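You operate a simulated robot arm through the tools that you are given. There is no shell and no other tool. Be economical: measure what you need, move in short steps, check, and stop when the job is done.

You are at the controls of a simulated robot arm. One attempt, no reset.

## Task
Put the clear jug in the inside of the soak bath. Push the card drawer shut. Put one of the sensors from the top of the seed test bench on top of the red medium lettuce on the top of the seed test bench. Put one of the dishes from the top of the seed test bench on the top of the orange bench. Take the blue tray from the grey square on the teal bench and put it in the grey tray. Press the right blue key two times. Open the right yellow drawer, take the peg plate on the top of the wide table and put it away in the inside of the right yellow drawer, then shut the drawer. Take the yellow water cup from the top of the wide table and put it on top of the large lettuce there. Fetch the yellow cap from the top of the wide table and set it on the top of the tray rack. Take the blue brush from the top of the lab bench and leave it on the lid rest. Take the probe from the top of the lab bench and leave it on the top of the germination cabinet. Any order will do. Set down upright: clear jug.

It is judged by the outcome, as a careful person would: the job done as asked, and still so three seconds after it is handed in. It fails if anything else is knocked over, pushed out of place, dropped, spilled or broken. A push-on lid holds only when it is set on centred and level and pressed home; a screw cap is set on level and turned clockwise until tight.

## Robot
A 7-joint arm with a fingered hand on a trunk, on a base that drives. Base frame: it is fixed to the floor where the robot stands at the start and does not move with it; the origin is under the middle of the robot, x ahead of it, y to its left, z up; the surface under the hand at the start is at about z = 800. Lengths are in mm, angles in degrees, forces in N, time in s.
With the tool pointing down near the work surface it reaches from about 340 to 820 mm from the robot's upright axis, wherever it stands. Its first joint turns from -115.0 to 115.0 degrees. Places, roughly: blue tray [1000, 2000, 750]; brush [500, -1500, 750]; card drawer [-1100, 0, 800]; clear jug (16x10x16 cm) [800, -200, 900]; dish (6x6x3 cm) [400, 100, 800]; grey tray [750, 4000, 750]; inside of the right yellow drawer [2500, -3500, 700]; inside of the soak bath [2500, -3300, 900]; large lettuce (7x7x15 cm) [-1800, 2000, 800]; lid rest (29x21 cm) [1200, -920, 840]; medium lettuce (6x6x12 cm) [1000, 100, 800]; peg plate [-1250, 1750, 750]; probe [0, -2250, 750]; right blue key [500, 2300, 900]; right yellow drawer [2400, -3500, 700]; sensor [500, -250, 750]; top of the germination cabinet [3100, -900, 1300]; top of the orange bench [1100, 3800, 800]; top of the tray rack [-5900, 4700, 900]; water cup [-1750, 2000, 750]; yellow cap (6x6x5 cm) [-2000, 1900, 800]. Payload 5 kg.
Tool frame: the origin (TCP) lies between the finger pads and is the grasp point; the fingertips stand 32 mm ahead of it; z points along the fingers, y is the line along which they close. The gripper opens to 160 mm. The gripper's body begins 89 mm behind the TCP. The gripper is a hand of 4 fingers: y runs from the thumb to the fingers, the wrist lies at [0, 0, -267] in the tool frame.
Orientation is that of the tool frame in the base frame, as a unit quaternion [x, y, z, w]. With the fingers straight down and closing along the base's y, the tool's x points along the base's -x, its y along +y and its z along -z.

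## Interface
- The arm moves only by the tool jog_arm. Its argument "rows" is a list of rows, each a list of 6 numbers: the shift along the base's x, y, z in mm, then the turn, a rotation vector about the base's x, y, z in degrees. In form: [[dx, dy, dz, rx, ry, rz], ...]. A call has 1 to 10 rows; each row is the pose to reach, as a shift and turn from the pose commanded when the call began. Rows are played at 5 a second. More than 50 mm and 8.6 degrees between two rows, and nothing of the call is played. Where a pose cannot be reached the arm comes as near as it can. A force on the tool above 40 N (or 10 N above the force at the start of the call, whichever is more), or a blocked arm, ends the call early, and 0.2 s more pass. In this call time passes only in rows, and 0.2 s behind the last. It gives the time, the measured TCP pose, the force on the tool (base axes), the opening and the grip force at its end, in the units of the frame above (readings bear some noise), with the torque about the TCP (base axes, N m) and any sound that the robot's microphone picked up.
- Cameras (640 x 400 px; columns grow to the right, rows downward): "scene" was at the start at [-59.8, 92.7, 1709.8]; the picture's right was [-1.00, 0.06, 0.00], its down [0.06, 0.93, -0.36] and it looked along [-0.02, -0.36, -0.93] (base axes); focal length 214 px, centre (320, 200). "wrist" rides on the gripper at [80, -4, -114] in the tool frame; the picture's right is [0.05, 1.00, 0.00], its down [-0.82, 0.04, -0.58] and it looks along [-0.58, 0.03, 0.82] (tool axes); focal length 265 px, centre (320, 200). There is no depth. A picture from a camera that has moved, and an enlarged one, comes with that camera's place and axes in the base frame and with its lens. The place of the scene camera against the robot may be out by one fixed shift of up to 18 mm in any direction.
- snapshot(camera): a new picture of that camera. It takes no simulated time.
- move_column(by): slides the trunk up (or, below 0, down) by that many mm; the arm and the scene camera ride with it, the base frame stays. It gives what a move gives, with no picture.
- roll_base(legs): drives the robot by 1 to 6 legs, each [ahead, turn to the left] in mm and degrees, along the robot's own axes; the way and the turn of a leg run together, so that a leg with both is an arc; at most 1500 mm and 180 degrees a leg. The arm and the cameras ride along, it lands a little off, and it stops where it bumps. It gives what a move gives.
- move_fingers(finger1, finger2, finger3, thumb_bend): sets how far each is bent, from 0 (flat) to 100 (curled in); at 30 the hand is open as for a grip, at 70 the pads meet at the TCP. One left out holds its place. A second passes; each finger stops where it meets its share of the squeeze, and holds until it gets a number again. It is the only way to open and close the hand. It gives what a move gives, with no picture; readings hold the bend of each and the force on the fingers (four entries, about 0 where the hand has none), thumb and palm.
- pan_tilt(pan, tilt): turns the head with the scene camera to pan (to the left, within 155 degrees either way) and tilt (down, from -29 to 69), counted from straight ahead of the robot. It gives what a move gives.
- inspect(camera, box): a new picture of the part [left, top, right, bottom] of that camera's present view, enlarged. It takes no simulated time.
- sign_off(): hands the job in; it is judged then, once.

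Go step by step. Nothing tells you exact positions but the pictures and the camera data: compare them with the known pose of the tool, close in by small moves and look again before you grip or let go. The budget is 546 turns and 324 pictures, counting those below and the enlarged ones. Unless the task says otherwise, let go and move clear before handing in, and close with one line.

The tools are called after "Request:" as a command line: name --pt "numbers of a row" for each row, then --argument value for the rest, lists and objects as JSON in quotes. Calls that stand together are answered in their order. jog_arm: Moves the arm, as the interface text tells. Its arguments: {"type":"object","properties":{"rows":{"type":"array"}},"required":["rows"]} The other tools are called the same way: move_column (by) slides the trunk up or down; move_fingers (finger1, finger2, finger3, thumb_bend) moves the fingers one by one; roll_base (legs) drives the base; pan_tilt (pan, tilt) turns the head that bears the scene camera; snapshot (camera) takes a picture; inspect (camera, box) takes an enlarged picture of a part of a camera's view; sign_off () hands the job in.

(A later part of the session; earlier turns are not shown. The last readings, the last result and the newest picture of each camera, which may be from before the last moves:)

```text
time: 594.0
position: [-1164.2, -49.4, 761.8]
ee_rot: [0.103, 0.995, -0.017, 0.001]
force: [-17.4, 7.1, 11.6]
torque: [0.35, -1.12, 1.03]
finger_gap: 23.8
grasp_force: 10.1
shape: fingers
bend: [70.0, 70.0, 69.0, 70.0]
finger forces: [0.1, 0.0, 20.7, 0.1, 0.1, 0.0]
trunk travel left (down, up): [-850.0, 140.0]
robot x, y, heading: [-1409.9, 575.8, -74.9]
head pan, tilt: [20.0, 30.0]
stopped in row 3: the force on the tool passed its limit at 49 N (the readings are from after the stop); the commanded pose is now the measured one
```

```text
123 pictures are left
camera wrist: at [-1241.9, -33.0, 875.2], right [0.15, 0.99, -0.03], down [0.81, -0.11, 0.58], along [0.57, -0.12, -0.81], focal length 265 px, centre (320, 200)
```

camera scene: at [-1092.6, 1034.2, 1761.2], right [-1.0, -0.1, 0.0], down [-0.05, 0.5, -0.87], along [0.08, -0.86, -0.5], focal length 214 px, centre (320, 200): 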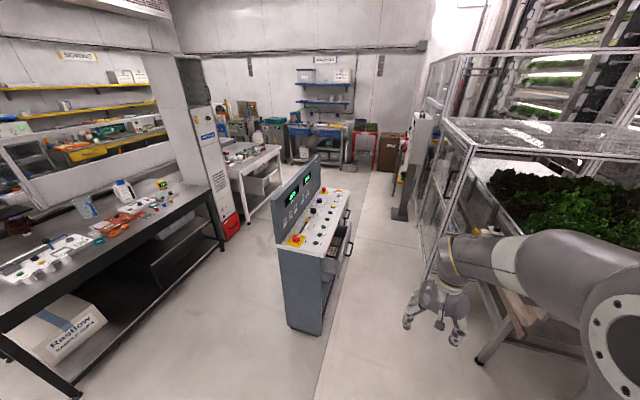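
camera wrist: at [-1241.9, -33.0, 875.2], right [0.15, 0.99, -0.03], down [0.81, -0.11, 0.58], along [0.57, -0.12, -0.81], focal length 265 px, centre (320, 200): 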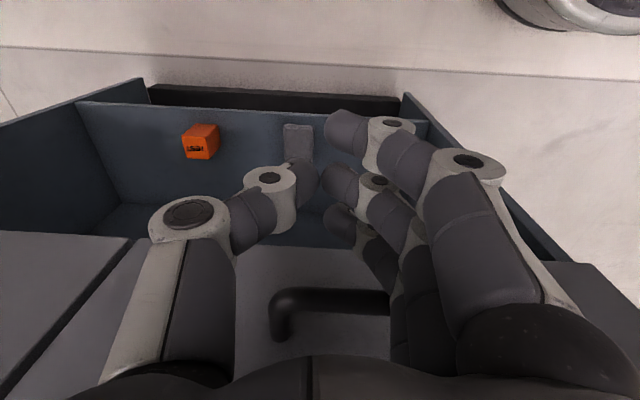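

Request:
jog_arm --pt "5 -1 0 0 0 0" --pt "10 -2 0 0 0 0" --pt "15 -3 0 0 0 0" --pt "20 -4 0 0 0 0"

```text
time: 594.5
position: [-1164.6, -49.8, 761.8]
ee_rot: [0.105, 0.994, -0.015, -0.003]
force: [-15.3, 6.9, 14.9]
torque: [0.29, -1.16, 1.05]
finger_gap: 23.8
grasp_force: 9.7
shape: fingers
bend: [70.0, 70.0, 69.0, 70.0]
finger forces: [0.1, 0.0, 19.0, 0.1, 0.0, 0.0]
trunk travel left (down, up): [-850.0, 140.0]
robot x, y, heading: [-1410.7, 577.3, -74.9]
head pan, tilt: [20.0, 30.0]
stopped in row 2: the force on the tool passed its limit at 44 N (the readings are from after the stop); the commanded pose is now the measured one
```

It's blocked now, and the panel looks flush with its neighbours. Back off and check from the head camera.

Request:
jog_arm --pt "-40 8 0 0 0 0" --pt "-80 16 0 0 0 0" --pt "-120 24 0 0 0 0"

Request:
pan_tilt --pan 40 --tilt 35

Request:
snapshot --camera "scene"

```text
time: 595.3
position: [-1282.4, -28.1, 758.8]
ee_rot: [0.104, 0.994, -0.016, 0.0]
force: [-0.8, 0.5, -0.4]
torque: [-0.01, -0.01, 0.0]
finger_gap: 23.6
grasp_force: 0.0
shape: fingers
bend: [70.0, 70.0, 70.0, 70.0]
finger forces: [0.0, 0.1, 0.0, 0.1, 0.0, 0.1]
trunk travel left (down, up): [-850.0, 140.0]
robot x, y, heading: [-1411.3, 576.8, -74.6]
head pan, tilt: [20.0, 30.0]
```

```text
time: 596.1
position: [-1280.7, -27.9, 760.7]
ee_rot: [0.104, 0.995, -0.015, -0.001]
force: [-1.0, -0.4, 0.1]
torque: [-0.02, 0.01, 0.0]
finger_gap: 23.7
grasp_force: 0.1
shape: fingers
bend: [70.0, 70.0, 70.0, 70.0]
finger forces: [0.1, 0.0, 0.1, 0.0, 0.0, 0.2]
trunk travel left (down, up): [-850.0, 140.0]
robot x, y, heading: [-1410.6, 575.4, -74.8]
head pan, tilt: [40.0, 35.0]
```

```text
122 pictures are left
camera scene: at [-1199.6, 614.8, 1753.5], right [-0.57, -0.82, 0.0], down [-0.47, 0.33, -0.82], along [0.67, -0.47, -0.57], focal length 214 px, centre (320, 200)
```

scene: 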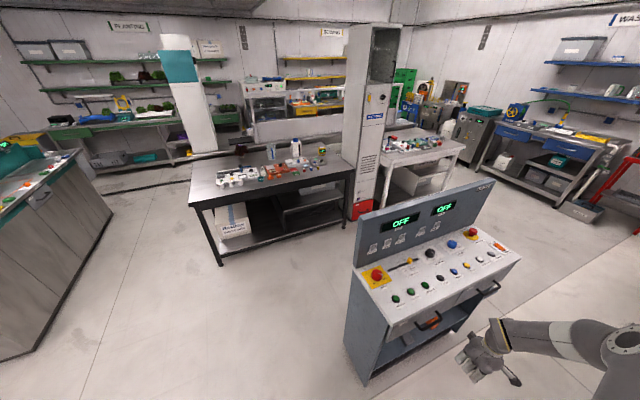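

Request:
inspect --camera "scene" --box '[340, 220, 530, 370]'

```text
2.67 times, centred on (435, 295) of scene
camera zoom: at [-1199.6, 614.8, 1753.5], right [-0.57, -0.82, 0.0], down [-0.47, 0.33, -0.82], along [0.67, -0.47, -0.57], focal length 572 px, centre (13, -53)
```

zoom: 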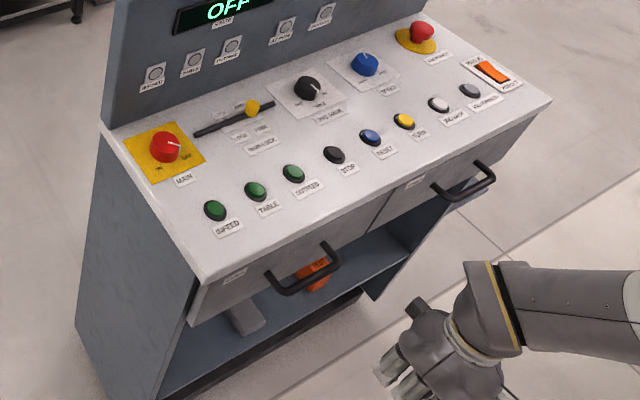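

The card drawer is shut. Raise and re-orient the hand, then drive to the seed bench for the jug.

Request:
jog_arm --pt "0 10 45 0 0 -7.8" --pt "0 20 90 0 0 -15.6" --pt "0 30 135 0 0 -23.4" --pt "0 40 180 0 0 -31.2" --pt "0 50 225 0 0 -39" --pt "0 60 270 0 0 -46.8" --pt "0 70 315 0 0 -54.6" --pt "0 80 355 0 0 -62.4" --pt "0 100 375 0 0 -70.2" --pt "0 130 375 0 0 -78"

Request:
roll_base --legs '[[0, 75], [1100, 0], [0, -63], [610, 0], [0, 52]]'

Request:
move_fingers --finger1 30 --finger2 30 --finger3 30 --thumb_bend 30

Request:
snapshot --camera "wrist"

```text
time: 598.3
position: [-1280.7, 104.2, 1133.9]
ee_rot: [0.708, 0.706, -0.011, -0.011]
force: [0.2, -0.9, -0.2]
torque: [0.0, -0.01, -0.01]
finger_gap: 23.9
grasp_force: 0.1
shape: fingers
bend: [70.0, 70.0, 70.0, 70.0]
finger forces: [0.0, 0.1, 0.0, 0.0, 0.0, 0.1]
trunk travel left (down, up): [-850.0, 140.0]
robot x, y, heading: [-1411.2, 575.6, -74.9]
head pan, tilt: [40.0, 35.0]
```

```text
time: 615.3
position: [445.0, -61.1, 1133.6]
ee_rot: [0.23, 0.973, -0.016, -0.003]
force: [1.3, -0.2, 0.2]
torque: [-0.03, 0.0, -0.02]
finger_gap: 23.5
grasp_force: 0.0
shape: fingers
bend: [70.0, 70.0, 70.0, 70.0]
finger forces: [0.0, 0.1, 0.0, 0.0, 0.0, 0.1]
trunk travel left (down, up): [-850.0, 140.0]
robot x, y, heading: [-34.4, 36.0, -11.6]
head pan, tilt: [40.0, 35.0]
```

```text
time: 616.3
position: [445.5, -62.4, 1134.4]
ee_rot: [0.231, 0.973, -0.015, -0.002]
force: [0.2, 0.1, 0.1]
torque: [0.03, 0.0, 0.01]
finger_gap: 169.8
grasp_force: 0.1
shape: fingers
bend: [30.0, 30.0, 30.0, 30.0]
finger forces: [0.0, 0.1, 0.1, 0.0, 0.0, 0.0]
trunk travel left (down, up): [-850.0, 140.0]
robot x, y, heading: [-33.1, 34.2, -11.6]
head pan, tilt: [40.0, 35.0]
```

```text
120 pictures are left
camera wrist: at [374.7, -26.0, 1247.4], right [0.4, 0.91, -0.03], down [0.75, -0.31, 0.58], along [0.52, -0.26, -0.82], focal length 265 px, centre (320, 200)
```

wrist: 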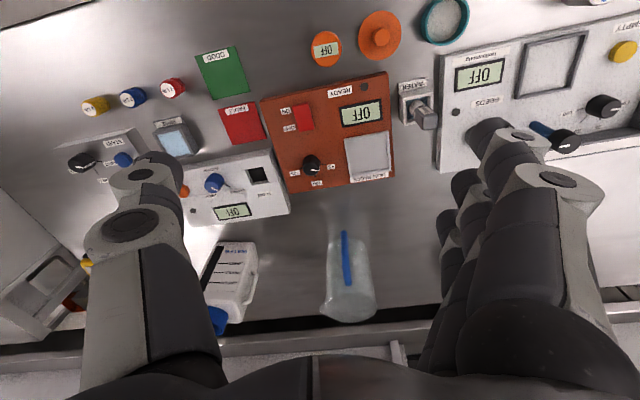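

Request:
roll_base --legs '[[80, 0]]'

Request:
jog_arm --pt "45 -12 0 0 0 0" --pt "90 -24 0 0 0 0" --pt "135 -36 0 0 0 0" --pt "180 -48 0 0 0 0"

Request:
snapshot --camera "wrist"

```text
time: 617.5
position: [509.4, -73.8, 1133.7]
ee_rot: [0.232, 0.973, -0.014, -0.003]
force: [-0.5, 0.7, 0.4]
torque: [-0.05, -0.03, 0.0]
finger_gap: 170.1
grasp_force: 0.0
shape: fingers
bend: [30.0, 30.0, 30.0, 30.0]
finger forces: [0.0, 0.0, 0.0, 0.0, 0.0, 0.0]
trunk travel left (down, up): [-850.0, 140.0]
robot x, y, heading: [28.3, 19.4, -11.5]
head pan, tilt: [40.0, 35.0]
stopped in leg 1: the robot was blocked; the commanded pose is now the measured one
```

```text
time: 618.5
position: [692.0, -124.3, 1131.7]
ee_rot: [0.231, 0.973, -0.015, -0.003]
force: [0.0, 0.3, 0.5]
torque: [-0.02, 0.05, -0.01]
finger_gap: 170.3
grasp_force: 0.1
shape: fingers
bend: [30.0, 30.0, 30.0, 30.0]
finger forces: [0.0, 0.0, 0.0, 0.1, 0.0, 0.0]
trunk travel left (down, up): [-850.0, 140.0]
robot x, y, heading: [29.9, 21.2, -11.8]
head pan, tilt: [40.0, 35.0]
```

```text
119 pictures are left
camera wrist: at [621.7, -88.0, 1245.8], right [0.4, 0.91, -0.03], down [0.76, -0.31, 0.57], along [0.52, -0.26, -0.82], focal length 265 px, centre (320, 200)
```

wrist: 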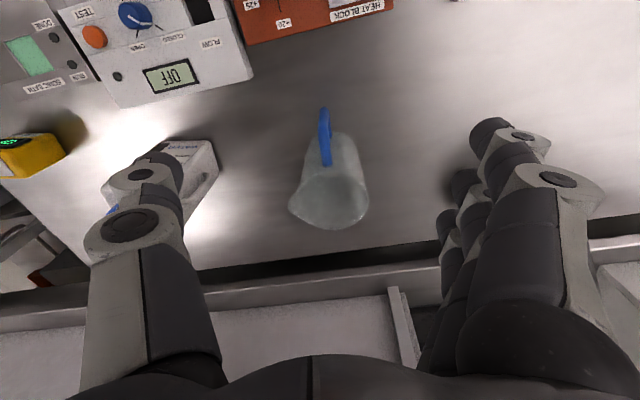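

The jug's rim centre is at (801, -163, ~960), ~794 mm away — reachable. Move above it and lower around the body.

Request:
jog_arm --pt "36 -13 0 0 0 0" --pt "72 -26 0 0 0 0" --pt "109 -39 0 0 0 0" --pt "109 -39 -40 0 0 0" --pt "109 -39 -80 0 0 0" --pt "109 -39 -110 0 0 0"

Request:
snapshot --camera "wrist"

```text
time: 619.9
position: [800.8, -163.5, 1023.0]
ee_rot: [0.232, 0.973, -0.016, -0.002]
force: [-0.2, -0.2, 0.7]
torque: [0.01, 0.03, 0.0]
finger_gap: 170.1
grasp_force: 0.1
shape: fingers
bend: [30.0, 30.0, 30.0, 30.0]
finger forces: [0.0, 0.1, 0.1, 0.0, 0.1, 0.0]
trunk travel left (down, up): [-850.0, 140.0]
robot x, y, heading: [34.6, 21.1, -11.7]
head pan, tilt: [40.0, 35.0]
```

```text
118 pictures are left
camera wrist: at [728.7, -127.4, 1137.0], right [0.4, 0.91, -0.03], down [0.75, -0.31, 0.58], along [0.52, -0.26, -0.82], focal length 265 px, centre (320, 200)
```

wrist: 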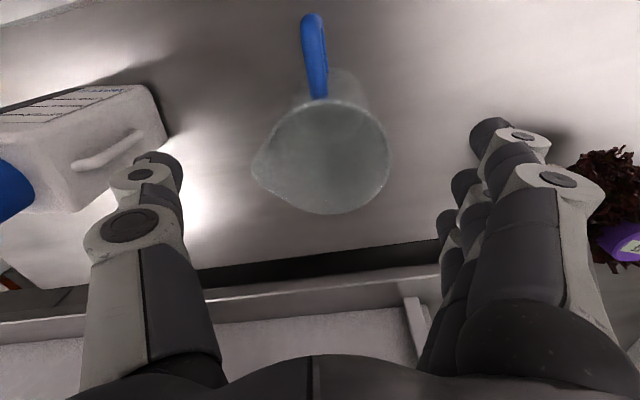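

Request:
jog_arm --pt "3 2 -40 0 0 0" --pt "5 3 -75 0 0 0" --pt "5 3 -95 0 0 0"

Request:
snapshot --camera "wrist"

```text
time: 620.7
position: [805.8, -160.2, 927.7]
ee_rot: [0.232, 0.973, -0.015, -0.003]
force: [0.7, 0.3, -0.1]
torque: [-0.01, 0.04, -0.03]
finger_gap: 170.4
grasp_force: 0.1
shape: fingers
bend: [30.0, 30.0, 30.0, 30.0]
finger forces: [0.0, 0.0, 0.1, 0.0, 0.0, 0.0]
trunk travel left (down, up): [-850.0, 140.0]
robot x, y, heading: [28.1, 18.8, -11.6]
head pan, tilt: [40.0, 35.0]
```

```text
117 pictures are left
camera wrist: at [734.5, -123.6, 1041.9], right [0.4, 0.91, -0.03], down [0.75, -0.31, 0.58], along [0.52, -0.26, -0.82], focal length 265 px, centre (320, 200)
```

wrist: 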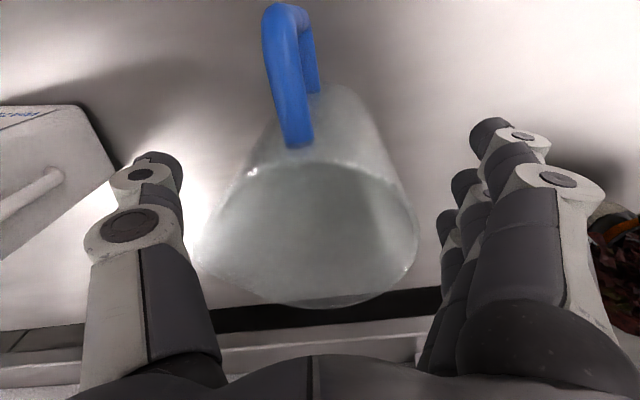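

Aligned around the jug. Close gently, then firm up.

Request:
move_fingers --finger1 48 --finger2 46 --finger3 48 --thumb_bend 46

Request:
move_fingers --finger1 62 --finger2 60 --finger3 62 --thumb_bend 62

```text
time: 621.7
position: [804.9, -159.6, 928.0]
ee_rot: [0.232, 0.973, -0.016, -0.004]
force: [-0.1, -0.7, 0.5]
torque: [0.0, -0.05, -0.02]
finger_gap: 104.8
grasp_force: 0.4
shape: fingers
bend: [48.0, 46.0, 48.0, 46.0]
finger forces: [0.0, 0.1, 0.2, 0.0, 0.4, 0.0]
trunk travel left (down, up): [-850.0, 140.0]
robot x, y, heading: [29.0, 23.0, -11.7]
head pan, tilt: [40.0, 35.0]
```

```text
time: 622.7
position: [804.4, -159.8, 929.3]
ee_rot: [0.232, 0.973, -0.015, -0.004]
force: [-0.4, 0.0, 1.5]
torque: [0.1, -0.04, -0.01]
finger_gap: 78.0
grasp_force: 25.1
shape: fingers
bend: [58.0, 47.0, 48.0, 56.0]
finger forces: [4.8, 10.2, 10.5, 0.0, 23.7, 0.0]
trunk travel left (down, up): [-850.0, 140.0]
robot x, y, heading: [34.8, 23.1, -11.6]
head pan, tilt: [40.0, 35.0]
```

Request:
jog_arm --pt "0 0 8 0 0 0" --pt "0 0 25 0 0 0" --pt "0 0 50 0 0 0"

Request:
snapshot --camera "wrist"

```text
time: 623.5
position: [803.6, -160.0, 978.7]
ee_rot: [0.231, 0.973, -0.015, -0.003]
force: [-0.1, 0.5, -1.2]
torque: [0.02, -0.03, 0.0]
finger_gap: 77.9
grasp_force: 24.2
shape: fingers
bend: [58.0, 47.0, 47.0, 56.0]
finger forces: [4.7, 10.1, 10.5, 0.0, 23.6, 0.1]
trunk travel left (down, up): [-850.0, 140.0]
robot x, y, heading: [29.9, 26.8, -11.4]
head pan, tilt: [40.0, 35.0]
```

```text
116 pictures are left
camera wrist: at [733.8, -123.6, 1092.3], right [0.4, 0.91, -0.03], down [0.75, -0.31, 0.58], along [0.52, -0.26, -0.82], focal length 265 px, centre (320, 200)
```

wrist: 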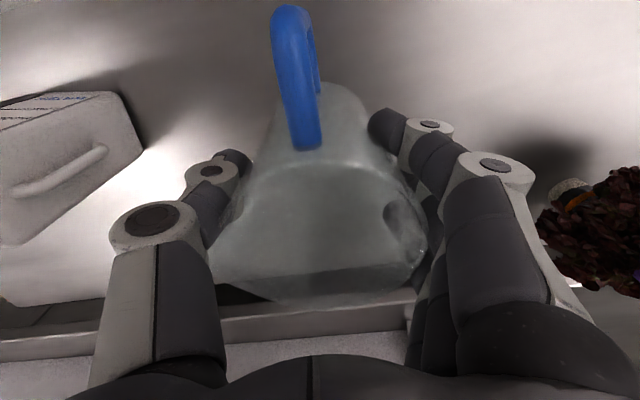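

The jug is lifted upright. Raise it high, then retract over the bench.

Request:
jog_arm --pt "0 0 40 0 0 0" --pt "0 0 80 0 0 0" --pt "0 0 120 0 0 0" --pt "0 0 155 0 0 0" --pt "-40 9 155 0 0 0" --pt "-80 18 155 0 0 0" --pt "-120 27 155 0 0 0" --pt "-160 36 155 0 0 0" --pt "-205 46 155 0 0 0" --pt "-250 55 155 0 0 0"

```text
time: 625.7
position: [553.1, -103.0, 1133.6]
ee_rot: [0.23, 0.973, -0.014, -0.001]
force: [-0.3, 0.0, -0.5]
torque: [-0.03, -0.04, -0.01]
finger_gap: 77.7
grasp_force: 24.0
shape: fingers
bend: [58.0, 47.0, 47.0, 56.0]
finger forces: [4.3, 10.2, 10.8, 0.1, 22.9, 0.0]
trunk travel left (down, up): [-850.0, 140.0]
robot x, y, heading: [32.8, 18.1, -11.7]
head pan, tilt: [40.0, 35.0]
```

Now drive south toward the far corner with the soak bath, stopping to look.

Request:
roll_base --legs '[[-300, 0], [0, -83], [1250, 0]]'

Request:
pan_tilt --pan 25 --tilt 25

Request:
snapshot --camera "scene"

```text
time: 637.2
position: [-425.1, -1694.1, 1133.0]
ee_rot: [0.819, 0.573, -0.009, -0.013]
force: [0.4, -1.4, -1.6]
torque: [0.02, 0.02, 0.0]
finger_gap: 76.9
grasp_force: 23.6
shape: fingers
bend: [58.0, 47.0, 47.0, 56.0]
finger forces: [3.7, 9.9, 10.4, 0.0, 22.2, 0.0]
trunk travel left (down, up): [-850.0, 140.0]
robot x, y, heading: [-360.9, -1164.0, -94.9]
head pan, tilt: [40.0, 35.0]
```

```text
time: 638.0
position: [-424.3, -1696.8, 1132.8]
ee_rot: [0.819, 0.573, -0.009, -0.012]
force: [-0.4, 0.3, -1.0]
torque: [0.0, 0.01, -0.01]
finger_gap: 77.3
grasp_force: 23.8
shape: fingers
bend: [58.0, 47.0, 47.0, 56.0]
finger forces: [3.6, 10.0, 10.6, 0.0, 22.2, 0.1]
trunk travel left (down, up): [-850.0, 140.0]
robot x, y, heading: [-360.1, -1161.9, -95.0]
head pan, tilt: [25.0, 25.0]
```

```text
115 pictures are left
camera scene: at [-165.7, -1209.0, 1769.2], right [-0.94, -0.35, 0.0], down [-0.15, 0.4, -0.91], along [0.31, -0.85, -0.42], focal length 214 px, centre (320, 200)
```

scene: 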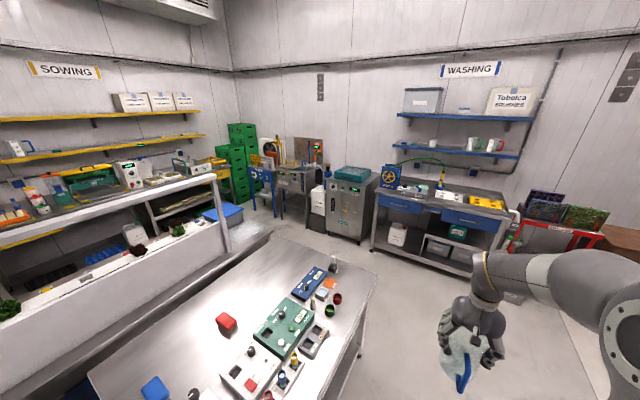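

The sowing bench with the soak bath is behind the lab bench; I'll pass around the lab bench's south end. Drive there.

Request:
roll_base --legs '[[0, -3], [1500, 0], [260, 0], [0, 91]]'

Request:
roll_base --legs '[[1500, 0]]'

Request:
pan_tilt --pan 10 --tilt 25

Request:
snapshot --camera "scene"

```text
time: 651.2
position: [-69.1, -2985.1, 1132.1]
ee_rot: [0.185, 0.983, -0.015, -0.003]
force: [0.4, -0.1, -0.4]
torque: [0.01, -0.01, -0.02]
finger_gap: 76.6
grasp_force: 22.5
shape: fingers
bend: [58.0, 47.0, 47.0, 56.0]
finger forces: [3.4, 9.8, 10.1, 0.0, 21.6, 0.0]
trunk travel left (down, up): [-850.0, 140.0]
robot x, y, heading: [-600.6, -2911.2, -6.2]
head pan, tilt: [25.0, 25.0]
```

```text
time: 658.6
position: [1416.8, -3140.9, 1132.7]
ee_rot: [0.183, 0.983, -0.015, -0.003]
force: [0.2, -0.5, -0.7]
torque: [-0.01, 0.02, -0.01]
finger_gap: 76.5
grasp_force: 22.5
shape: fingers
bend: [58.0, 47.0, 47.0, 56.0]
finger forces: [3.3, 9.7, 10.2, 0.1, 21.5, 0.0]
trunk travel left (down, up): [-850.0, 140.0]
robot x, y, heading: [882.4, -3065.2, -5.7]
head pan, tilt: [25.0, 25.0]
```

```text
time: 659.4
position: [1416.3, -3140.6, 1132.6]
ee_rot: [0.183, 0.983, -0.015, -0.002]
force: [0.4, 0.8, -0.7]
torque: [0.02, 0.02, -0.01]
finger_gap: 76.5
grasp_force: 22.4
shape: fingers
bend: [58.0, 47.0, 47.0, 56.0]
finger forces: [3.4, 9.7, 10.1, 0.0, 21.5, 0.1]
trunk travel left (down, up): [-850.0, 140.0]
robot x, y, heading: [885.6, -3070.7, -5.9]
head pan, tilt: [10.0, 25.0]
```

```text
114 pictures are left
camera scene: at [935.3, -2906.2, 1769.2], right [0.07, -1.0, 0.0], down [-0.42, -0.03, -0.91], along [0.9, 0.07, -0.42], focal length 214 px, centre (320, 200)
```

scene: 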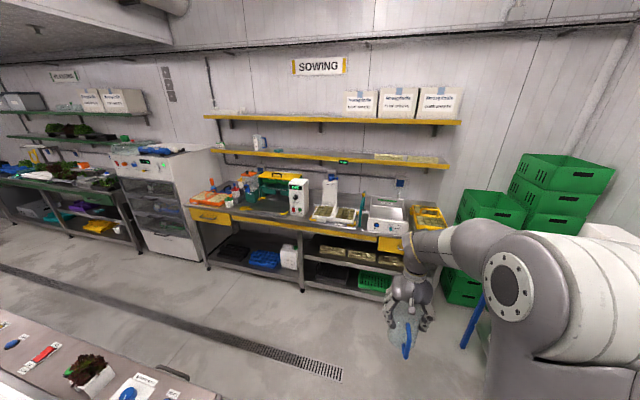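

Request:
inspect --camera "scene" --box '[280, 160, 480, 310]'

```text
2.67 times, centred on (380, 235) of scene
camera zoom: at [935.3, -2906.2, 1769.2], right [0.07, -1.0, 0.0], down [-0.42, -0.03, -0.91], along [0.9, 0.07, -0.42], focal length 572 px, centre (160, 107)
```

zoom: 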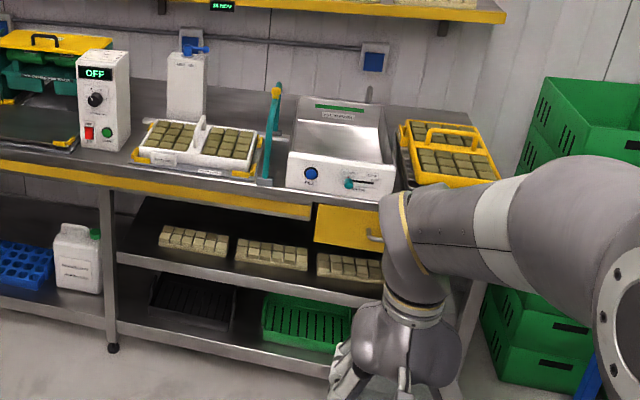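

The soak bath is the white tank at the right of the sowing bench, with the right yellow drawer below it. Drive up to the bench.

Request:
roll_base --legs '[[0, -4], [960, 0], [0, 4]]'

Request:
pan_tilt --pan -5 --tilt 45

Request:
snapshot --camera "scene"

Request:
snapshot --camera "wrist"

```text
time: 665.3
position: [2365.6, -3295.2, 1132.3]
ee_rot: [0.178, 0.984, -0.015, -0.002]
force: [-0.4, 0.3, -0.8]
torque: [-0.02, 0.0, 0.01]
finger_gap: 76.8
grasp_force: 22.1
shape: fingers
bend: [58.0, 47.0, 47.0, 56.0]
finger forces: [3.3, 9.7, 10.1, 0.1, 21.5, 0.0]
trunk travel left (down, up): [-850.0, 140.0]
robot x, y, heading: [1832.3, -3226.2, -5.3]
head pan, tilt: [10.0, 25.0]
```

```text
time: 666.1
position: [2364.2, -3295.0, 1133.3]
ee_rot: [0.177, 0.984, -0.015, -0.004]
force: [0.4, -0.1, -1.5]
torque: [-0.01, 0.05, 0.02]
finger_gap: 76.7
grasp_force: 22.1
shape: fingers
bend: [58.0, 47.0, 47.0, 56.0]
finger forces: [3.4, 9.8, 10.0, 0.0, 21.5, 0.0]
trunk travel left (down, up): [-850.0, 140.0]
robot x, y, heading: [1834.3, -3229.3, -5.5]
head pan, tilt: [-5.0, 45.0]
```

```text
112 pictures are left
camera scene: at [1869.9, -3089.0, 1738.7], right [-0.18, -0.98, 0.0], down [-0.7, 0.13, -0.71], along [0.7, -0.13, -0.71], focal length 214 px, centre (320, 200)
```

scene: 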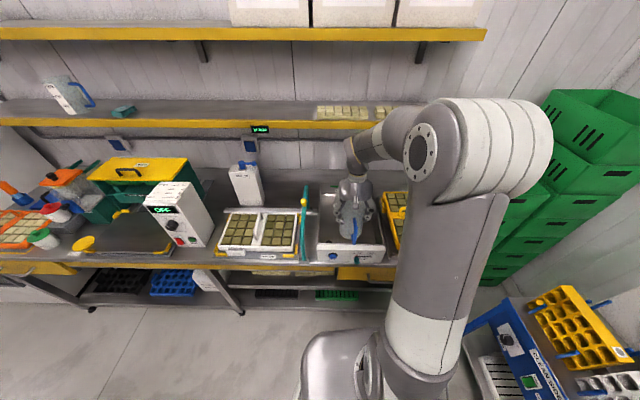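

```text
111 pictures are left
camera wrist: at [2290.7, -3267.9, 1246.8], right [0.3, 0.95, -0.03], down [0.78, -0.23, 0.58], along [0.54, -0.2, -0.82], focal length 265 px, centre (320, 200)
```

wrist: 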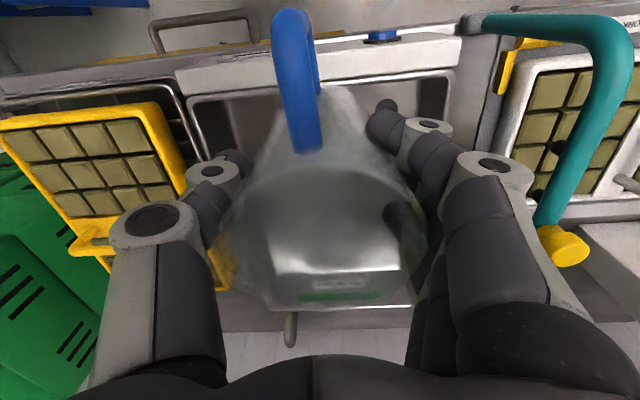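

Request:
jog_arm --pt "34 -4 0 0 0 0" --pt "68 -8 0 0 0 0" --pt "102 -12 0 0 0 0" --pt "136 -16 0 0 0 0"

Request:
snapshot --camera "wrist"

Request:
inspect --camera "scene" --box '[290, 150, 420, 280]'

```text
time: 667.1
position: [2501.7, -3311.8, 1130.9]
ee_rot: [0.178, 0.984, -0.015, -0.003]
force: [0.1, -0.2, -1.0]
torque: [0.0, 0.03, 0.02]
finger_gap: 76.8
grasp_force: 22.3
shape: fingers
bend: [58.0, 47.0, 47.0, 56.0]
finger forces: [3.3, 9.5, 10.2, 0.0, 21.3, 0.0]
trunk travel left (down, up): [-850.0, 140.0]
robot x, y, heading: [1831.0, -3227.5, -5.4]
head pan, tilt: [-5.0, 45.0]
```

```text
110 pictures are left
camera wrist: at [2428.0, -3284.4, 1244.9], right [0.3, 0.95, -0.03], down [0.79, -0.23, 0.58], along [0.54, -0.2, -0.82], focal length 265 px, centre (320, 200)
```

wrist: 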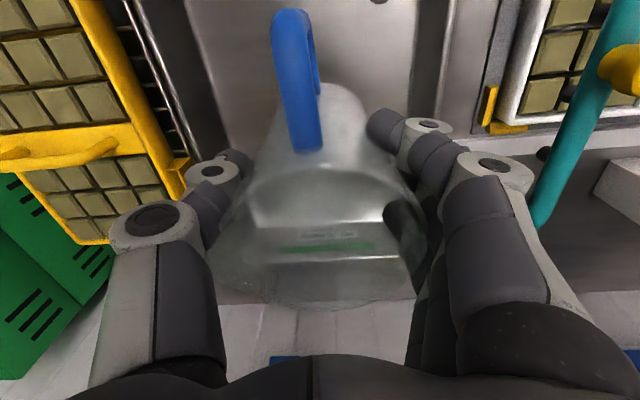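

```text
3.08 times, centred on (355, 215) of scene
camera zoom: at [1871.2, -3089.4, 1738.6], right [-0.18, -0.98, 0.0], down [-0.7, 0.13, -0.71], along [0.69, -0.13, -0.71], focal length 660 px, centre (212, 154)
```

zoom: 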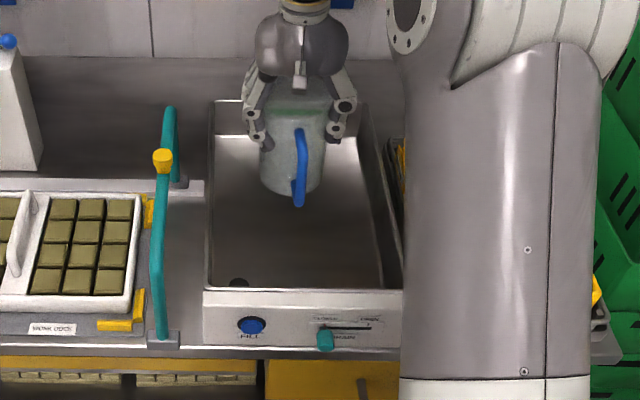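

The basin is roomy and the jug is over its middle. Lower it.

Request:
jog_arm --pt "0 0 -35 0 0 0" --pt "0 0 -70 0 0 0" --pt "0 0 -90 0 0 0" --pt "0 0 -100 0 0 0"

Request:
inspect --camera "scene" --box '[290, 150, 420, 280]'

```text
time: 668.1
position: [2500.2, -3310.5, 1032.6]
ee_rot: [0.178, 0.984, -0.015, -0.003]
force: [0.7, 0.7, -1.4]
torque: [0.01, 0.0, -0.01]
finger_gap: 76.4
grasp_force: 22.0
shape: fingers
bend: [58.0, 47.0, 47.0, 56.0]
finger forces: [3.5, 9.6, 10.1, 0.0, 21.4, 0.0]
trunk travel left (down, up): [-850.0, 140.0]
robot x, y, heading: [1830.9, -3226.8, -5.3]
head pan, tilt: [-5.0, 45.0]
```

```text
3.08 times, centred on (355, 215) of scene
camera zoom: at [1870.0, -3089.2, 1738.7], right [-0.18, -0.98, 0.0], down [-0.7, 0.13, -0.71], along [0.7, -0.13, -0.71], focal length 660 px, centre (212, 154)
```

zoom: 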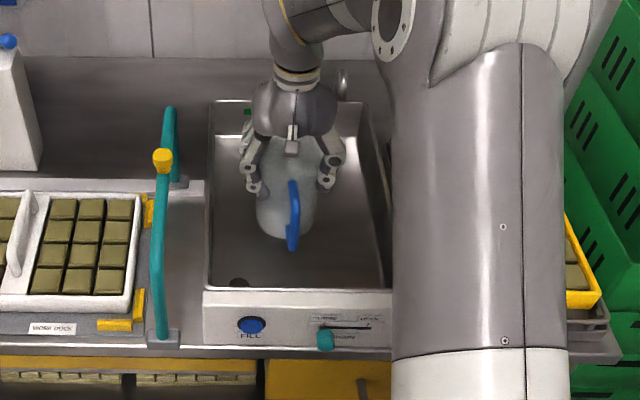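

Request:
jog_arm --pt "0 0 -8 0 0 0" --pt "0 0 -16 0 0 0" --pt "0 0 -24 0 0 0" --pt "0 0 -30 0 0 0"

```text
time: 669.1
position: [2501.1, -3312.8, 1001.5]
ee_rot: [0.177, 0.984, -0.015, -0.004]
force: [0.0, 0.5, -1.8]
torque: [0.02, 0.01, -0.02]
finger_gap: 76.6
grasp_force: 22.4
shape: fingers
bend: [58.0, 47.0, 47.0, 56.0]
finger forces: [3.5, 9.7, 10.2, 0.1, 21.2, 0.0]
trunk travel left (down, up): [-850.0, 140.0]
robot x, y, heading: [1828.3, -3227.0, -5.3]
head pan, tilt: [-5.0, 45.0]
```

Request:
jog_arm --pt "0 0 -5 0 0 0" --pt "0 0 -10 0 0 0" --pt "0 0 -14 0 0 0" --pt "0 0 -18 0 0 0"

```text
time: 670.1
position: [2499.3, -3312.3, 986.8]
ee_rot: [0.178, 0.984, -0.015, -0.001]
force: [1.6, -0.6, 16.2]
torque: [0.51, -0.47, -0.05]
finger_gap: 70.2
grasp_force: 21.7
shape: fingers
bend: [61.0, 49.0, 48.0, 57.0]
finger forces: [2.2, 8.5, 11.7, 0.0, 20.3, 0.0]
trunk travel left (down, up): [-850.0, 140.0]
robot x, y, heading: [1831.6, -3227.0, -5.3]
head pan, tilt: [-5.0, 45.0]
```

Jug is on the basin floor. Release.

Request:
jog_arm --pt "0 0 2 0 0 0"

Request:
move_fingers --finger1 44 --finger2 43 --finger3 43 --thumb_bend 43

Request:
move_fingers --finger1 32 --finger2 32 --finger3 32 --thumb_bend 32

Request:
snapshot --camera "wrist"

```text
time: 670.5
position: [2499.2, -3311.8, 986.4]
ee_rot: [0.177, 0.984, -0.014, -0.003]
force: [0.5, 1.6, 7.9]
torque: [0.43, -0.39, -0.03]
finger_gap: 70.3
grasp_force: 21.9
shape: fingers
bend: [60.0, 49.0, 48.0, 57.0]
finger forces: [2.4, 8.9, 11.8, 0.1, 20.2, 0.1]
trunk travel left (down, up): [-850.0, 140.0]
robot x, y, heading: [1832.6, -3229.3, -5.4]
head pan, tilt: [-5.0, 45.0]
```

```text
time: 671.5
position: [2500.6, -3312.7, 986.2]
ee_rot: [0.178, 0.984, -0.016, -0.003]
force: [0.1, -0.6, -0.4]
torque: [0.0, -0.03, -0.01]
finger_gap: 116.6
grasp_force: 0.0
shape: fingers
bend: [44.0, 43.0, 43.0, 43.0]
finger forces: [0.0, 0.0, 0.0, 0.0, 0.0, 0.0]
trunk travel left (down, up): [-850.0, 140.0]
robot x, y, heading: [1827.1, -3229.7, -5.5]
head pan, tilt: [-5.0, 45.0]
```

```text
time: 672.5
position: [2500.5, -3312.5, 987.4]
ee_rot: [0.177, 0.984, -0.015, -0.002]
force: [0.5, -0.3, -0.2]
torque: [0.0, -0.05, -0.01]
finger_gap: 162.1
grasp_force: 0.0
shape: fingers
bend: [32.0, 32.0, 32.0, 32.0]
finger forces: [0.1, 0.1, 0.1, 0.1, 0.1, 0.1]
trunk travel left (down, up): [-850.0, 140.0]
robot x, y, heading: [1829.5, -3229.1, -5.5]
head pan, tilt: [-5.0, 45.0]
```

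```text
107 pictures are left
camera wrist: at [2426.4, -3284.4, 1101.0], right [0.3, 0.95, -0.03], down [0.78, -0.23, 0.58], along [0.54, -0.2, -0.82], focal length 265 px, centre (320, 200)
```

wrist: 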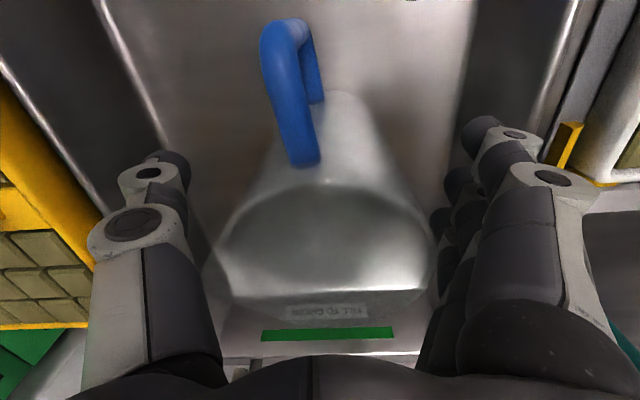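

The jug stands upright in the bath. Lift clear and retract, then look at the drawer handle.

Request:
jog_arm --pt "0 0 40 0 0 0" --pt "0 0 85 0 0 0" --pt "0 0 130 0 0 0" --pt "-40 4 145 0 0 0" --pt "-85 8 145 0 0 0" --pt "-130 12 145 0 0 0" --pt "-175 16 145 0 0 0" --pt "-220 20 145 0 0 0"

Request:
roll_base --legs '[[-350, 0]]'

Request:
snapshot --camera "wrist"

```text
time: 674.3
position: [2277.7, -3290.5, 1131.3]
ee_rot: [0.178, 0.984, -0.015, -0.002]
force: [-1.0, 0.1, 0.5]
torque: [0.01, -0.08, 0.02]
finger_gap: 162.7
grasp_force: 0.1
shape: fingers
bend: [32.0, 32.0, 32.0, 32.0]
finger forces: [0.1, 0.0, 0.0, 0.1, 0.0, 0.0]
trunk travel left (down, up): [-850.0, 140.0]
robot x, y, heading: [1830.8, -3226.7, -5.5]
head pan, tilt: [-5.0, 45.0]
```

```text
time: 676.6
position: [1932.2, -3258.4, 1131.9]
ee_rot: [0.178, 0.984, -0.015, -0.002]
force: [-0.6, -0.3, 1.3]
torque: [-0.01, -0.02, 0.02]
finger_gap: 162.7
grasp_force: 0.0
shape: fingers
bend: [32.0, 32.0, 32.0, 32.0]
finger forces: [0.1, 0.1, 0.0, 0.0, 0.0, 0.0]
trunk travel left (down, up): [-850.0, 140.0]
robot x, y, heading: [1479.2, -3195.8, -5.3]
head pan, tilt: [-5.0, 45.0]
```

```text
106 pictures are left
camera wrist: at [1857.9, -3230.6, 1245.4], right [0.3, 0.95, -0.03], down [0.78, -0.23, 0.58], along [0.54, -0.2, -0.82], focal length 265 px, centre (320, 200)
```

wrist: 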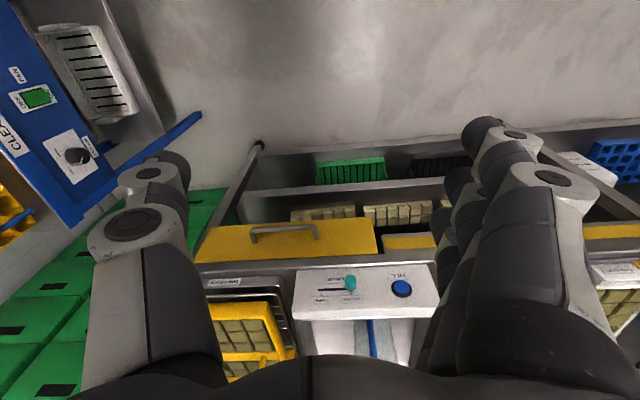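

The handle is a horizontal bar near (2260, -3474, 730). I'll turn the hand to point forward with fingers above and thumb below, in two moves.

Request:
jog_arm --pt "18 -14 0 3.6 -5.8 -4.16" --pt "37 -29 0 7.2 -11.6 -8.3" --pt "55 -43 0 10.8 -17.4 -12.5" --pt "74 -57 0 14.4 -23.2 -16.7" --pt "92 -71 0 18.0 -29.0 -20.8" --pt "111 -86 0 21.6 -34.8 -25.0" --pt "129 -100 0 25.3 -40.6 -29.2" --pt "147 -114 0 28.9 -46.3 -33.3" --pt "166 -129 0 32.5 -52.1 -37.5" --pt "184 -143 0 36.1 -57.9 -41.6"

```text
time: 679.0
position: [2077.6, -3426.4, 1073.0]
ee_rot: [0.532, 0.693, 0.349, 0.338]
force: [0.1, -0.3, 0.6]
torque: [-0.03, 0.0, 0.03]
finger_gap: 162.6
grasp_force: 0.1
shape: fingers
bend: [32.0, 32.0, 32.0, 32.0]
finger forces: [0.0, 0.0, 0.0, 0.1, 0.0, 0.0]
out of reach, approached as far as the arm can: row 9, 10
trunk travel left (down, up): [-850.0, 140.0]
robot x, y, heading: [1480.4, -3191.4, -5.5]
head pan, tilt: [-5.0, 45.0]
stopped in row 10: the arm was blocked; the commanded pose is now the measured one
```

The hand now points forward, 32° down with fingers uppermost — good enough. Lower the trunk to handle height and look.

Request:
move_column --by -300

Request:
snapshot --camera "wrist"

```text
time: 682.0
position: [2077.7, -3427.6, 773.4]
ee_rot: [0.531, 0.694, 0.349, 0.338]
force: [-0.6, -0.5, -0.3]
torque: [-0.03, 0.03, -0.01]
finger_gap: 162.9
grasp_force: 0.0
shape: fingers
bend: [32.0, 32.0, 32.0, 32.0]
finger forces: [0.0, 0.1, 0.0, 0.0, 0.0, 0.0]
trunk travel left (down, up): [-550.0, 440.0]
robot x, y, heading: [1484.3, -3194.8, -5.5]
head pan, tilt: [-5.0, 45.0]
```

```text
105 pictures are left
camera wrist: at [1966.3, -3363.4, 821.5], right [0.49, 0.24, 0.84], down [-0.3, -0.86, 0.42], along [0.82, -0.45, -0.35], focal length 265 px, centre (320, 200)
```

wrist: 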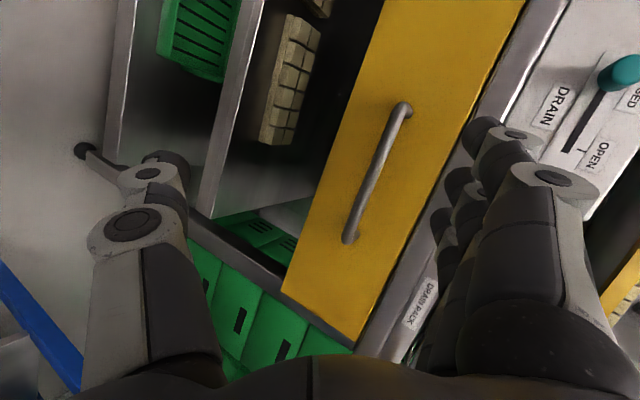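

Handle centre computes to (2235, -3454, 761). Straighten the yaw, pre-close the fingers and move to a standoff.

Request:
move_fingers --finger1 60 --finger2 60 --finger3 60 --thumb_bend 60

Request:
jog_arm --pt "30 -7 10 0 0 -5" --pt "60 -13 20 0 0 -10" --pt "88 -19 30 0 0 -14"

Request:
snapshot --camera "wrist"

```text
time: 683.0
position: [2079.3, -3426.3, 772.1]
ee_rot: [0.531, 0.694, 0.349, 0.338]
force: [0.0, 0.0, -0.2]
torque: [0.01, 0.02, 0.03]
finger_gap: 54.1
grasp_force: 0.0
shape: fingers
bend: [60.0, 60.0, 60.0, 60.0]
finger forces: [0.0, 0.0, 0.1, 0.0, 0.0, 0.0]
trunk travel left (down, up): [-550.0, 440.0]
robot x, y, heading: [1481.8, -3200.5, -5.5]
head pan, tilt: [-5.0, 45.0]
```

```text
time: 683.8
position: [2167.7, -3445.3, 803.3]
ee_rot: [0.613, 0.622, 0.305, 0.379]
force: [-0.6, -0.2, -0.3]
torque: [0.04, -0.02, 0.02]
finger_gap: 53.8
grasp_force: 0.1
shape: fingers
bend: [60.0, 60.0, 60.0, 60.0]
finger forces: [0.1, 0.1, 0.0, 0.0, 0.0, 0.0]
trunk travel left (down, up): [-550.0, 440.0]
robot x, y, heading: [1486.0, -3196.8, -5.7]
head pan, tilt: [-5.0, 45.0]
```

```text
104 pictures are left
camera wrist: at [2073.5, -3356.3, 851.3], right [0.53, 0.11, 0.84], down [-0.5, -0.76, 0.42], along [0.68, -0.64, -0.35], focal length 265 px, centre (320, 200)
```

wrist: 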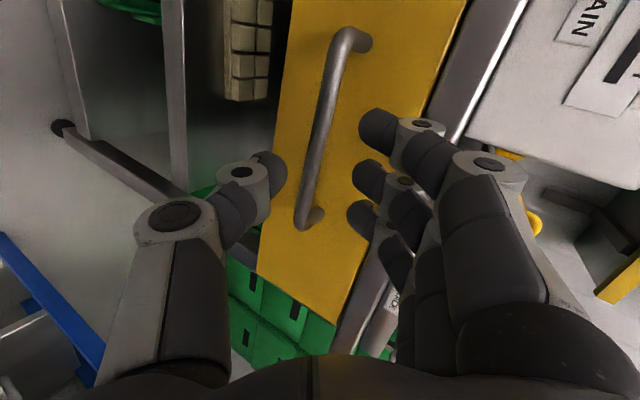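

The bar is centred between thumb and fingers. Advance 62 mm along the tool and close.

Request:
jog_arm --pt "17 0 -10.5 0 0 0" --pt "34 -1 -21 0 0 0" --pt "46 -1 -28.5 0 0 0" --pt "53 -1 -33 0 0 0"

Request:
snapshot --camera "wrist"

```text
time: 684.8
position: [2220.9, -3446.9, 770.5]
ee_rot: [0.612, 0.623, 0.305, 0.379]
force: [0.4, 0.0, -0.2]
torque: [0.02, -0.01, 0.01]
finger_gap: 54.0
grasp_force: 0.0
shape: fingers
bend: [60.0, 60.0, 60.0, 60.0]
finger forces: [0.0, 0.1, 0.0, 0.1, 0.0, 0.0]
trunk travel left (down, up): [-550.0, 440.0]
robot x, y, heading: [1484.1, -3198.8, -5.3]
head pan, tilt: [-5.0, 45.0]
```

```text
103 pictures are left
camera wrist: at [2126.0, -3357.3, 818.5], right [0.53, 0.11, 0.84], down [-0.5, -0.76, 0.42], along [0.69, -0.64, -0.35], focal length 265 px, centre (320, 200)
```

wrist: 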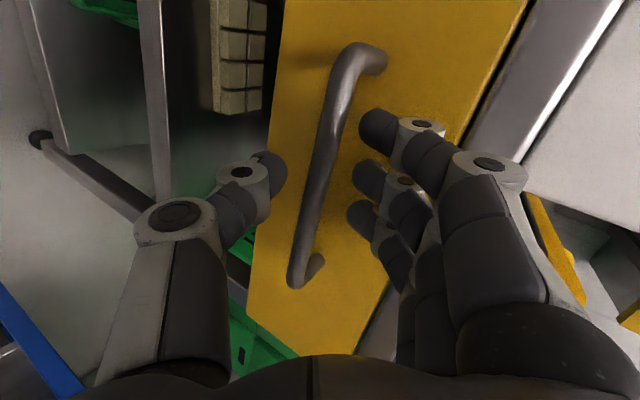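

Close on the bar.

Request:
move_fingers --finger1 76 --finger2 76 --finger3 76 --thumb_bend 76

Request:
jog_arm --pt "-20 2 0 0 0 0" --pt "-45 4.5 0 0 0 0" --pt "-70 7 0 0 0 0" --pt "-95 9.5 0 0 0 0"

Request:
snapshot --camera "wrist"

```text
time: 685.8
position: [2219.7, -3445.1, 769.5]
ee_rot: [0.612, 0.623, 0.307, 0.379]
force: [1.3, 0.6, 2.9]
torque: [0.29, -0.06, 0.02]
finger_gap: 32.4
grasp_force: 22.0
shape: fingers
bend: [68.0, 71.0, 73.0, 69.0]
finger forces: [10.4, 7.5, 5.7, 0.0, 21.0, 0.1]
trunk travel left (down, up): [-550.0, 440.0]
robot x, y, heading: [1483.3, -3196.4, -5.4]
head pan, tilt: [-5.0, 45.0]
```

```text
time: 686.8
position: [2124.9, -3434.4, 770.4]
ee_rot: [0.612, 0.625, 0.305, 0.377]
force: [4.4, 31.0, 4.4]
torque: [0.6, -0.2, 0.58]
finger_gap: 32.7
grasp_force: 22.3
shape: fingers
bend: [68.0, 71.0, 74.0, 69.0]
finger forces: [8.7, 8.0, 7.1, 0.0, 20.7, 0.0]
trunk travel left (down, up): [-550.0, 440.0]
robot x, y, heading: [1478.9, -3192.6, -5.2]
head pan, tilt: [-5.0, 45.0]
```

```text
102 pictures are left
camera wrist: at [2030.8, -3344.1, 818.8], right [0.53, 0.12, 0.84], down [-0.49, -0.76, 0.42], along [0.69, -0.64, -0.35], focal length 265 px, centre (320, 200)
```

wrist: 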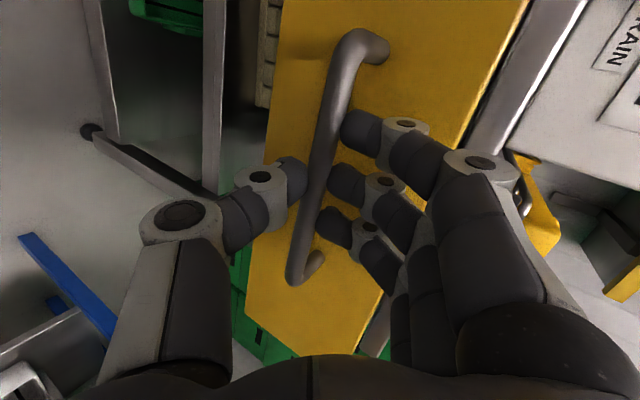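

The drawer moves; it pushes sideways, so its axis is slanted more. Continue pulling with more +y.

Request:
jog_arm --pt "0 6 0 0 0 0" --pt "-25 14 0 0 0 0" --pt "-50 20 0 0 0 0" --pt "-75 26 0 0 0 0" --pt "-100 31 0 0 0 0" --pt "-125 36 0 0 0 0"

```text
time: 688.2
position: [2004.8, -3405.3, 770.5]
ee_rot: [0.613, 0.623, 0.307, 0.378]
force: [-3.6, -12.0, 8.6]
torque: [-0.01, -0.09, -0.33]
finger_gap: 32.4
grasp_force: 23.8
shape: fingers
bend: [69.0, 72.0, 74.0, 69.0]
finger forces: [10.2, 9.0, 8.2, 0.0, 20.6, 0.0]
out of reach, approached as far as the arm can: row 6
trunk travel left (down, up): [-550.0, 440.0]
robot x, y, heading: [1481.1, -3197.7, -5.4]
head pan, tilt: [-5.0, 45.0]
```

Opened ~215 mm. Back the robot up with the handle held to open further.

Request:
roll_base --legs '[[-60, 0]]'

Request:
jog_arm --pt "0 3 0 0 0 0"

Request:
roll_base --legs '[[-60, 0]]'

Request:
pan_tilt --pan -15 --tilt 45

Request:
snapshot --camera "scene"

```text
time: 689.2
position: [1945.1, -3397.0, 768.0]
ee_rot: [0.611, 0.625, 0.307, 0.376]
force: [3.2, 24.0, 13.2]
torque: [0.34, -0.36, 0.33]
finger_gap: 32.8
grasp_force: 23.4
shape: fingers
bend: [69.0, 72.0, 74.0, 69.0]
finger forces: [10.9, 9.4, 8.8, 0.0, 18.2, 0.1]
trunk travel left (down, up): [-550.0, 440.0]
robot x, y, heading: [1422.1, -3187.2, -5.6]
head pan, tilt: [-5.0, 45.0]
```

```text
time: 689.6
position: [1947.0, -3396.3, 769.0]
ee_rot: [0.611, 0.625, 0.307, 0.377]
force: [1.2, 1.4, 10.3]
torque: [0.11, -0.23, -0.1]
finger_gap: 32.7
grasp_force: 23.9
shape: fingers
bend: [69.0, 72.0, 74.0, 69.0]
finger forces: [10.3, 9.1, 8.8, 0.1, 18.4, 0.1]
trunk travel left (down, up): [-550.0, 440.0]
robot x, y, heading: [1424.2, -3192.6, -5.4]
head pan, tilt: [-5.0, 45.0]
```

```text
time: 691.1
position: [1888.5, -3384.1, 768.3]
ee_rot: [0.608, 0.627, 0.312, 0.374]
force: [1.1, 5.4, 7.4]
torque: [0.12, -0.13, -0.07]
finger_gap: 32.9
grasp_force: 23.0
shape: fingers
bend: [69.0, 72.0, 74.0, 69.0]
finger forces: [9.2, 8.5, 8.2, 0.0, 19.5, 0.0]
trunk travel left (down, up): [-550.0, 440.0]
robot x, y, heading: [1362.6, -3185.5, -5.5]
head pan, tilt: [-5.0, 45.0]
stopped in leg 1: the force on the tool passed its limit at 41 N (the readings are from after the stop); the commanded pose is now the measured one
```

```text
time: 691.9
position: [1889.2, -3385.5, 768.3]
ee_rot: [0.608, 0.627, 0.311, 0.374]
force: [2.8, 7.4, 11.8]
torque: [0.18, -0.27, 0.02]
finger_gap: 33.0
grasp_force: 23.8
shape: fingers
bend: [69.0, 72.0, 74.0, 69.0]
finger forces: [10.3, 9.4, 9.0, 0.0, 18.3, 0.1]
trunk travel left (down, up): [-550.0, 440.0]
robot x, y, heading: [1363.2, -3182.7, -5.4]
head pan, tilt: [-15.0, 45.0]
```

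```text
101 pictures are left
camera scene: at [1398.5, -3057.4, 1438.6], right [-0.34, -0.94, 0.0], down [-0.66, 0.24, -0.71], along [0.66, -0.24, -0.71], focal length 214 px, centre (320, 200)
```

scene: 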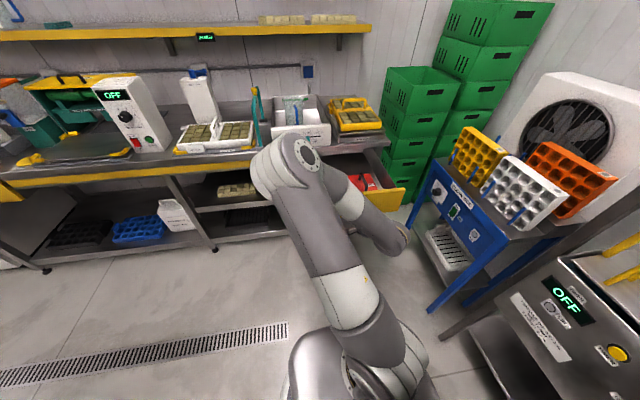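

The drawer is open ~330 mm (end stop). Release the handle and back away.

Request:
move_fingers --finger1 58 --finger2 58 --finger3 58 --thumb_bend 58

Request:
jog_arm --pt "-17 2 10 0 0 0" --pt "-34 4 21 0 0 0" --pt "-51 6 31 0 0 0" --pt "-68 8 42 0 0 0"

Request:
snapshot --camera "wrist"

```text
time: 692.9
position: [1888.2, -3386.4, 767.8]
ee_rot: [0.609, 0.627, 0.311, 0.374]
force: [0.6, 0.2, -0.1]
torque: [0.01, 0.02, 0.0]
finger_gap: 63.8
grasp_force: 0.1
shape: fingers
bend: [57.0, 57.0, 57.0, 57.0]
finger forces: [0.1, 0.0, 0.0, 0.0, 0.0, 0.1]
trunk travel left (down, up): [-550.0, 440.0]
robot x, y, heading: [1366.0, -3186.1, -5.3]
head pan, tilt: [-15.0, 45.0]
```

```text
time: 693.9
position: [1860.8, -3420.2, 814.2]
ee_rot: [0.609, 0.627, 0.312, 0.372]
force: [-0.2, -0.5, 0.4]
torque: [0.04, 0.0, 0.05]
finger_gap: 64.0
grasp_force: 0.1
shape: fingers
bend: [57.0, 57.0, 57.0, 57.0]
finger forces: [0.1, 0.1, 0.1, 0.0, 0.1, 0.0]
out of reach, approached as far as the arm can: row 1, 2, 3, 4
trunk travel left (down, up): [-550.0, 440.0]
robot x, y, heading: [1363.3, -3185.7, -5.2]
head pan, tilt: [-15.0, 45.0]
```

```text
100 pictures are left
camera wrist: at [1763.6, -3333.0, 863.9], right [0.53, 0.12, 0.84], down [-0.48, -0.77, 0.41], along [0.7, -0.62, -0.36], focal length 265 px, centre (320, 200)
```

wrist: 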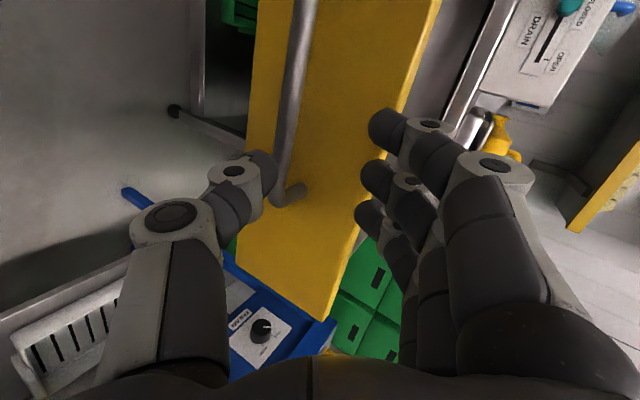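

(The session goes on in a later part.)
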